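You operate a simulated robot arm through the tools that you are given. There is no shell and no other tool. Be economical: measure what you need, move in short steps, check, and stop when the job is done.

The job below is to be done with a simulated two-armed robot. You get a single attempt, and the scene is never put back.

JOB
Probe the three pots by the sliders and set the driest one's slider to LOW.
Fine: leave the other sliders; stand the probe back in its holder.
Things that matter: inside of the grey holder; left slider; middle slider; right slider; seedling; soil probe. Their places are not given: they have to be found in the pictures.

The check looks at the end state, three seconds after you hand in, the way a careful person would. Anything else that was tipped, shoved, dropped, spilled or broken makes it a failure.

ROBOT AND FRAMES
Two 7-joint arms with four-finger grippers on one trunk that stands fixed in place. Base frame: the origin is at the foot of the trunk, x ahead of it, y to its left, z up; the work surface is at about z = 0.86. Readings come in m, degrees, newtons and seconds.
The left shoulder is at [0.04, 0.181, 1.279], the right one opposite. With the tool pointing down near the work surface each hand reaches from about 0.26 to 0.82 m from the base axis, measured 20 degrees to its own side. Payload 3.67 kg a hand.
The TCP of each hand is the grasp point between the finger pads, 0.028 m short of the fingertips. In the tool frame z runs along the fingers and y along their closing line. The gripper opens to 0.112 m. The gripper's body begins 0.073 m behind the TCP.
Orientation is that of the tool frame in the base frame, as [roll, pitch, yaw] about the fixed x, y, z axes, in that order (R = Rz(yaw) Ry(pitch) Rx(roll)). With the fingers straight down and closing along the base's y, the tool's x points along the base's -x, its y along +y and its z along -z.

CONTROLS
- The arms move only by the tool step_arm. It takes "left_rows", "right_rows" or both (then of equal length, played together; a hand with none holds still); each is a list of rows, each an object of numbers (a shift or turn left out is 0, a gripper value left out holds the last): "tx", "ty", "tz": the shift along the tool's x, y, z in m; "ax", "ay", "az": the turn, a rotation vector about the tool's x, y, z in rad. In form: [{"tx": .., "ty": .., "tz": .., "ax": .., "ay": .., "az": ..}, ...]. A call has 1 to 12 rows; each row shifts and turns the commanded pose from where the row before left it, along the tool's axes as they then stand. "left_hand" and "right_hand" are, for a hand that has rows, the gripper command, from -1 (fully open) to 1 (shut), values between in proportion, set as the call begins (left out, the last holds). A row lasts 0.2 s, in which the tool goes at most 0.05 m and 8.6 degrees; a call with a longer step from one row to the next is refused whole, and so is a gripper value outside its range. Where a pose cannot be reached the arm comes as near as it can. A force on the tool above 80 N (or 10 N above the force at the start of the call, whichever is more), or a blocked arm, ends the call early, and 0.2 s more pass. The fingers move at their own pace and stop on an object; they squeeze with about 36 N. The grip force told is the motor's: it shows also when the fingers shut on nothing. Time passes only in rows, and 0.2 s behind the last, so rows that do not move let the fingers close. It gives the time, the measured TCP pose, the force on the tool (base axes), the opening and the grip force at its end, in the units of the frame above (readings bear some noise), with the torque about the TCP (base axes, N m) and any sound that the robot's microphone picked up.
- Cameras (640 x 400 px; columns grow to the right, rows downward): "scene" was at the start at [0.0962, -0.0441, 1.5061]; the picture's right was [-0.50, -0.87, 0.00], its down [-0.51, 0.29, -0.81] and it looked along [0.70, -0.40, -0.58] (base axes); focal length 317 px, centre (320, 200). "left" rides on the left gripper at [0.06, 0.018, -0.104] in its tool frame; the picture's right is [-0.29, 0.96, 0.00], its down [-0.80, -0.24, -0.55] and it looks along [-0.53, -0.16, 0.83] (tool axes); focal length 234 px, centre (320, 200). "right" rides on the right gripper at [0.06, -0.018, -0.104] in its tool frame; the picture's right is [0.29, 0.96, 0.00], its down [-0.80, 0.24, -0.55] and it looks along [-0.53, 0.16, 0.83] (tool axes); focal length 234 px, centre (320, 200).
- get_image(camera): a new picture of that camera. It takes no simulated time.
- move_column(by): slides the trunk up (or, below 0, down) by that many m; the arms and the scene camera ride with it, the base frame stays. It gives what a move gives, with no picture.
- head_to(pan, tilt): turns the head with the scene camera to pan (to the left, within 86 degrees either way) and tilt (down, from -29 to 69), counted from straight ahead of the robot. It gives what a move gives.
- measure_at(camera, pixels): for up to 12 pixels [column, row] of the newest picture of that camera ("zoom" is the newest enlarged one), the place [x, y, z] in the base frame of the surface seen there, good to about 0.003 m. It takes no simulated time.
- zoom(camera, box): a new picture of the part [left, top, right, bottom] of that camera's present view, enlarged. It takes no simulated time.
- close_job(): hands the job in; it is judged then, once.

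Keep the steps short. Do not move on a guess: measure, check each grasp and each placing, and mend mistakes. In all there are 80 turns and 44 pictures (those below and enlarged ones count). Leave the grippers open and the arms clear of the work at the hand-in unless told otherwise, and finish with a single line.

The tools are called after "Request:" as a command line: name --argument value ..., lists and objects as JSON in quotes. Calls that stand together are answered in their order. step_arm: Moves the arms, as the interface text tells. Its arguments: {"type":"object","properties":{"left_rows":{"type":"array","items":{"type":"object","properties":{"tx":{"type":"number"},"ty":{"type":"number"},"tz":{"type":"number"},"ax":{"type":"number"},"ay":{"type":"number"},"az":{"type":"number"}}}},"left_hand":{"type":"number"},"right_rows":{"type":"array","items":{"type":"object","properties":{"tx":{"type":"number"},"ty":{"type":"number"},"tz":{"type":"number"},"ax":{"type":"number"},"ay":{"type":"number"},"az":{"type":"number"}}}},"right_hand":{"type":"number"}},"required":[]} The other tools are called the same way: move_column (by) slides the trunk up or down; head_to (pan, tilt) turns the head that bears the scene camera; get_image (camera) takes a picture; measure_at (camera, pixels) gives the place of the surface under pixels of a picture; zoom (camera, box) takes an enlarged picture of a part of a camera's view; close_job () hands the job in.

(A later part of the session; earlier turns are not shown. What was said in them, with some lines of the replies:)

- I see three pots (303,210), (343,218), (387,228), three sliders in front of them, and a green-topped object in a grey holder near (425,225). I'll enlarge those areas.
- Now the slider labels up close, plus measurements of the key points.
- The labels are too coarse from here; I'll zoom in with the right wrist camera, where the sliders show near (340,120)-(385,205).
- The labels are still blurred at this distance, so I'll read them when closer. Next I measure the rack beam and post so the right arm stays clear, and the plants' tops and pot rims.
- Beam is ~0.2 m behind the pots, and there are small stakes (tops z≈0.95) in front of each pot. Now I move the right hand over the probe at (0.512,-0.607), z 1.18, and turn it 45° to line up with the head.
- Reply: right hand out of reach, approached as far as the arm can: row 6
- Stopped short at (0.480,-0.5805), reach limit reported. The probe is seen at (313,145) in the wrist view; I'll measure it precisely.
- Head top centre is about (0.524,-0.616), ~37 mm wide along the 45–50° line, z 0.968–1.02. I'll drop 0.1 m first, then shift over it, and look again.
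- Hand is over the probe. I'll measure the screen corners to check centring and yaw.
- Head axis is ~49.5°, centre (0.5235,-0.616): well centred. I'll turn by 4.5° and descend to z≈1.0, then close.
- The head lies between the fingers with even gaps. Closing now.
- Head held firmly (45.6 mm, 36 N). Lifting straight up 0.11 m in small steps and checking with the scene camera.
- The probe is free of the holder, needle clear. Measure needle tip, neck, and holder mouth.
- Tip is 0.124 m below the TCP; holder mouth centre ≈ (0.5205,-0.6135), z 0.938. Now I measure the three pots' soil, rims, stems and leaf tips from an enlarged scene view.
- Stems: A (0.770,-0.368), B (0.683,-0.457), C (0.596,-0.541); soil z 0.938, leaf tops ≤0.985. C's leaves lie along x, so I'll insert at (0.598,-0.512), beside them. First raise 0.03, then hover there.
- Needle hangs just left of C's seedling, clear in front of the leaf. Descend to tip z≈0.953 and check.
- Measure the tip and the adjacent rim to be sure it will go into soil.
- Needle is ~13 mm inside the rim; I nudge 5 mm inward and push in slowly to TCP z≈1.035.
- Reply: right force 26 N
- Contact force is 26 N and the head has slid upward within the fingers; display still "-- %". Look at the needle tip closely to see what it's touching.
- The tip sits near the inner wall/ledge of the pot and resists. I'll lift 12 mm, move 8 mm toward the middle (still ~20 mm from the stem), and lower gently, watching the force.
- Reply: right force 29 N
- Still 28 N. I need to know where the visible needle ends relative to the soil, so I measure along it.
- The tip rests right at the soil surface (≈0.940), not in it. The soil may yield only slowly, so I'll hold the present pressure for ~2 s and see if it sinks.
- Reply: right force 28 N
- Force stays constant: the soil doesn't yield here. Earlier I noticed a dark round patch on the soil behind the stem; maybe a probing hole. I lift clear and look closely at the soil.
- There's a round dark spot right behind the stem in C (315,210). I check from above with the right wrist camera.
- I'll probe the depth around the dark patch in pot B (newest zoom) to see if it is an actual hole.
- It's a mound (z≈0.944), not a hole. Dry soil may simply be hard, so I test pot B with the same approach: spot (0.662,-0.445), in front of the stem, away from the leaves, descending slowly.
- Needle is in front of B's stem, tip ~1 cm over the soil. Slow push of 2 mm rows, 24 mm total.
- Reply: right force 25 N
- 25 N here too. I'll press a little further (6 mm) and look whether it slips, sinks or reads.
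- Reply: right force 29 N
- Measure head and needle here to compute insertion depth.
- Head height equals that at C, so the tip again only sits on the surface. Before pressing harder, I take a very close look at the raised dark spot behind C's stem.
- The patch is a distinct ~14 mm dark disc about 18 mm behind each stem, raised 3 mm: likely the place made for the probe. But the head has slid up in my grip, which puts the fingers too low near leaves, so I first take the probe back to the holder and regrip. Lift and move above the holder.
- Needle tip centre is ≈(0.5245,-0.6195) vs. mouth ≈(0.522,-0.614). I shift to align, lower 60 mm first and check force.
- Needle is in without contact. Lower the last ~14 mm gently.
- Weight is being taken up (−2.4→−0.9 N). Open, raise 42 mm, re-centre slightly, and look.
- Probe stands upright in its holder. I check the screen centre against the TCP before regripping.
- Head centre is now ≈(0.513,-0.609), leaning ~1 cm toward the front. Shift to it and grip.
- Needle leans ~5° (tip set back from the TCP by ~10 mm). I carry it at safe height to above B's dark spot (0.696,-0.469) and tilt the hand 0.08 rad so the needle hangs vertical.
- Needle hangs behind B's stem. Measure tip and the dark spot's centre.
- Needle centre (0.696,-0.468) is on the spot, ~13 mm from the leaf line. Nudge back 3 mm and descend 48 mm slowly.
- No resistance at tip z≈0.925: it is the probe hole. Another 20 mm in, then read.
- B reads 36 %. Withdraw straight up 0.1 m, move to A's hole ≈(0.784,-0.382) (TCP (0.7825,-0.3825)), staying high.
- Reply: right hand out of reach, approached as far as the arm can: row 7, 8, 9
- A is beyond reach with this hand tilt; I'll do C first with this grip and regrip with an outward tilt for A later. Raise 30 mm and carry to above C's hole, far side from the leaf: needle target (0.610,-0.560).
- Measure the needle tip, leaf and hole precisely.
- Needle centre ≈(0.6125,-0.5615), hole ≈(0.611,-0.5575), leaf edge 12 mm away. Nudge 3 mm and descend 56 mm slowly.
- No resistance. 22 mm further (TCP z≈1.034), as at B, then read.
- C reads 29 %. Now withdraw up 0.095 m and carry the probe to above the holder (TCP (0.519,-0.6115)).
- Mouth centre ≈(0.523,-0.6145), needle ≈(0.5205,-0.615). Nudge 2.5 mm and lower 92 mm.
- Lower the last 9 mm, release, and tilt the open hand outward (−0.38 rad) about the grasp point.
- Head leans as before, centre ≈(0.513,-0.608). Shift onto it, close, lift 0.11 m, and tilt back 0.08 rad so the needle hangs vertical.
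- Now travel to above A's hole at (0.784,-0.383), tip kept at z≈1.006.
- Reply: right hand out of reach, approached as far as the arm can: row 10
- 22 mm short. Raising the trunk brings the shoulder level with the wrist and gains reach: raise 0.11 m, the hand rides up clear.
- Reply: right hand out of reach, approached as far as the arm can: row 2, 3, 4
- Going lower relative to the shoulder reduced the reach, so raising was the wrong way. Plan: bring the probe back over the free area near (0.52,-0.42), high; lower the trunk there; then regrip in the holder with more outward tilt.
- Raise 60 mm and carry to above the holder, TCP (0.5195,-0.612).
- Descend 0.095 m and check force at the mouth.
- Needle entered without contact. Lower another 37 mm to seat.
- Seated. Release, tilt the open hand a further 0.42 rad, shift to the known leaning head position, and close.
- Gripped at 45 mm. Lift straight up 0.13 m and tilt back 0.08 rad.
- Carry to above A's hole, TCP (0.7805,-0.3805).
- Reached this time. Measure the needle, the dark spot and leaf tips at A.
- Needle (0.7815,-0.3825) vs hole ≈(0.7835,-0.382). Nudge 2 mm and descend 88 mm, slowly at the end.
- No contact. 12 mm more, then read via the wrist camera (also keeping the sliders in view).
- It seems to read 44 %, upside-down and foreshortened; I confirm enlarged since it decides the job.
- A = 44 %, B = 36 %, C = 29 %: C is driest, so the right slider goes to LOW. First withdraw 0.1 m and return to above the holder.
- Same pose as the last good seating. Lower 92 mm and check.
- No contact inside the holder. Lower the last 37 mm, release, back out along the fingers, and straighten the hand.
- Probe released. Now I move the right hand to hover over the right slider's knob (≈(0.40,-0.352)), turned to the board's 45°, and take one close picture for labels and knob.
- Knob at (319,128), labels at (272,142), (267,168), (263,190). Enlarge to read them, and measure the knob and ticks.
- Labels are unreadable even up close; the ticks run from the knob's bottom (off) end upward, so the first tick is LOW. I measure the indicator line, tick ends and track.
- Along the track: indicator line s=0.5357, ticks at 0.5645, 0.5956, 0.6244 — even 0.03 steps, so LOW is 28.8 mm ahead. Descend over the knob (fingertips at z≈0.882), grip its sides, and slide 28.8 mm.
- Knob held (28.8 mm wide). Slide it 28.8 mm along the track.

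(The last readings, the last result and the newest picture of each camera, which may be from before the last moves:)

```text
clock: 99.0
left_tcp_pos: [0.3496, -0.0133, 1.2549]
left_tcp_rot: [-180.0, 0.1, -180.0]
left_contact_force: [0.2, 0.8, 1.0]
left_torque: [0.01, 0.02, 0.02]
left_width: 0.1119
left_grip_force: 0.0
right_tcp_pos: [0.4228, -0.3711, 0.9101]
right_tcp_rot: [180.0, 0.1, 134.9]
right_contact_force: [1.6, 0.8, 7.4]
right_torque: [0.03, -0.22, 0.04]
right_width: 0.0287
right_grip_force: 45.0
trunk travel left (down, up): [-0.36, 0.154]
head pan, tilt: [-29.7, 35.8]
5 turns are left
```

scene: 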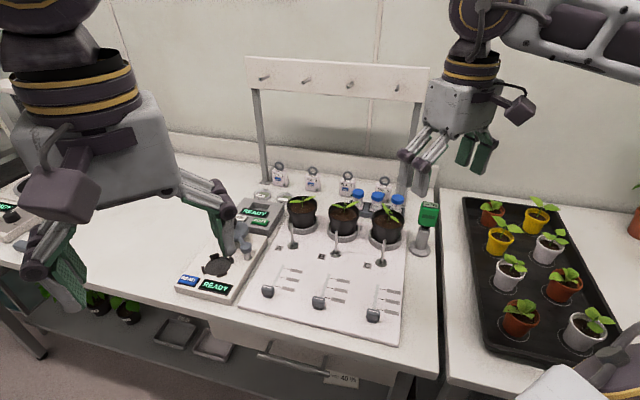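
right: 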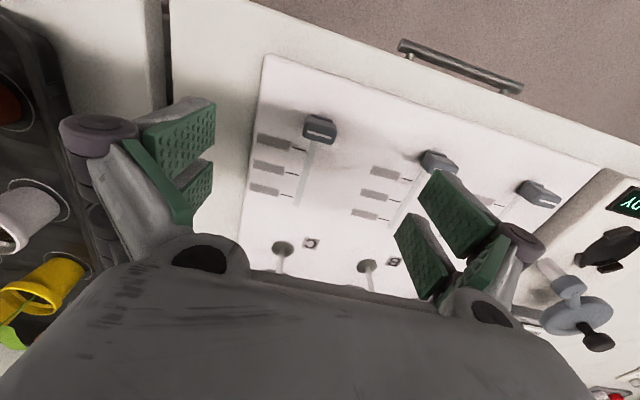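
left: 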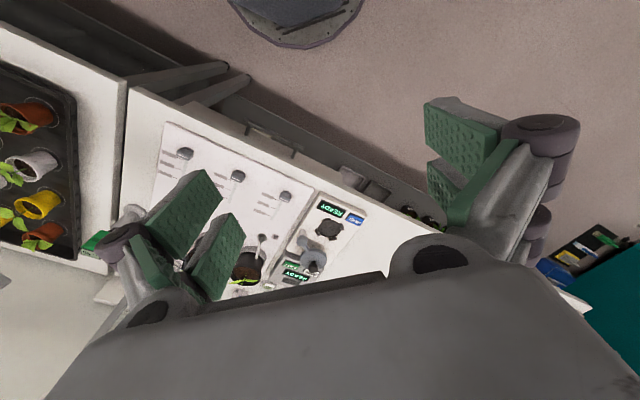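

Moved 29.0 mm. Release, rise 0.12 m, back off toward the robot, and take the last picture.

Request:
step_arm --right_rows '[{}, {}, {}, {"tz": -0.03}, {"tz": -0.03}, {"tz": -0.035}, {"tx": 0.02}, {}]' --right_hand -1

Request:
get_image --camera "right"

```text
clock: 100.8
left_tcp_pos: [0.3512, -0.0143, 1.2543]
left_tcp_rot: [179.9, 0.0, -179.9]
left_contact_force: [0.2, -0.5, -1.0]
left_torque: [-0.03, -0.02, -0.01]
left_width: 0.112
left_grip_force: 0.0
right_tcp_pos: [0.4081, -0.3582, 1.0063]
right_tcp_rot: [180.0, 0.1, 135.0]
right_contact_force: [0.6, -0.2, 0.0]
right_torque: [0.05, 0.01, -0.01]
right_width: 0.1116
right_grip_force: 0.0
trunk travel left (down, up): [-0.36, 0.154]
head pan, tilt: [-29.7, 35.8]
```

```text
0 pictures are left
4 turns are left
```

right: 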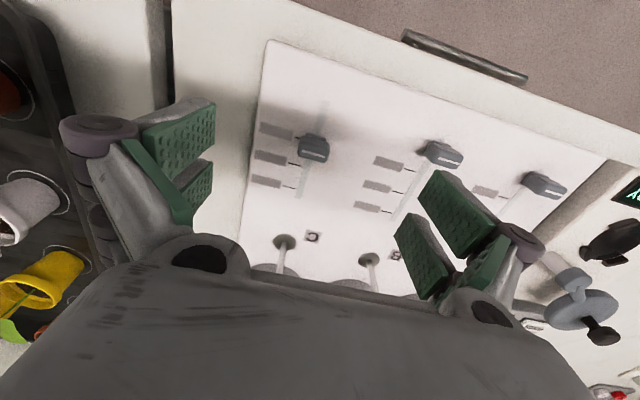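

The knob now stands at the first tick and the others are unmoved. I measure the indicator line on the knob to verify (target s = 0.5645), and raise the hand clear.

Request:
measure_at --camera "right" --pixels '[[305, 151], [313, 154], [322, 157], [298, 160], [293, 137], [437, 154], [447, 157]]'

```text
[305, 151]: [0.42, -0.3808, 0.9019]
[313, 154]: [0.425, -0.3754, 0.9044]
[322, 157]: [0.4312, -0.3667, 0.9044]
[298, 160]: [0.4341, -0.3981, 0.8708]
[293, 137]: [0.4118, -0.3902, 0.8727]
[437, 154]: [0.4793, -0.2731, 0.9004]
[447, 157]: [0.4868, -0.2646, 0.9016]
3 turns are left
```

Indicator is at s≈0.565, on the LOW tick within 1 mm. Raise the hand clear.

Request:
step_arm --right_rows '[{"tz": -0.04}, {"tz": -0.04}, {"tz": -0.04}, {}]'

Request:
close_job

```text
clock: 101.8
left_tcp_pos: [0.3511, -0.013, 1.254]
left_tcp_rot: [180.0, -0.1, -179.9]
left_contact_force: [0.5, -0.7, 0.6]
left_torque: [0.01, 0.02, 0.01]
left_width: 0.112
left_grip_force: 0.0
right_tcp_pos: [0.4084, -0.3586, 1.1253]
right_tcp_rot: [179.9, 0.0, 135.0]
right_contact_force: [0.5, 0.0, -0.1]
right_torque: [-0.02, 0.01, 0.01]
right_width: 0.1121
right_grip_force: 0.1
trunk travel left (down, up): [-0.36, 0.154]
head pan, tilt: [-29.7, 35.8]
```

```text
The job is handed in.
```

Handed in: the pots read A 44 %, B 36 %, C 29 %, so I set C's slider (right) to the first tick, taken as LOW because the labels were unreadable; the other sliders are unmoved, and the probe was put back in its holder by position and force readings, with no final picture of it.
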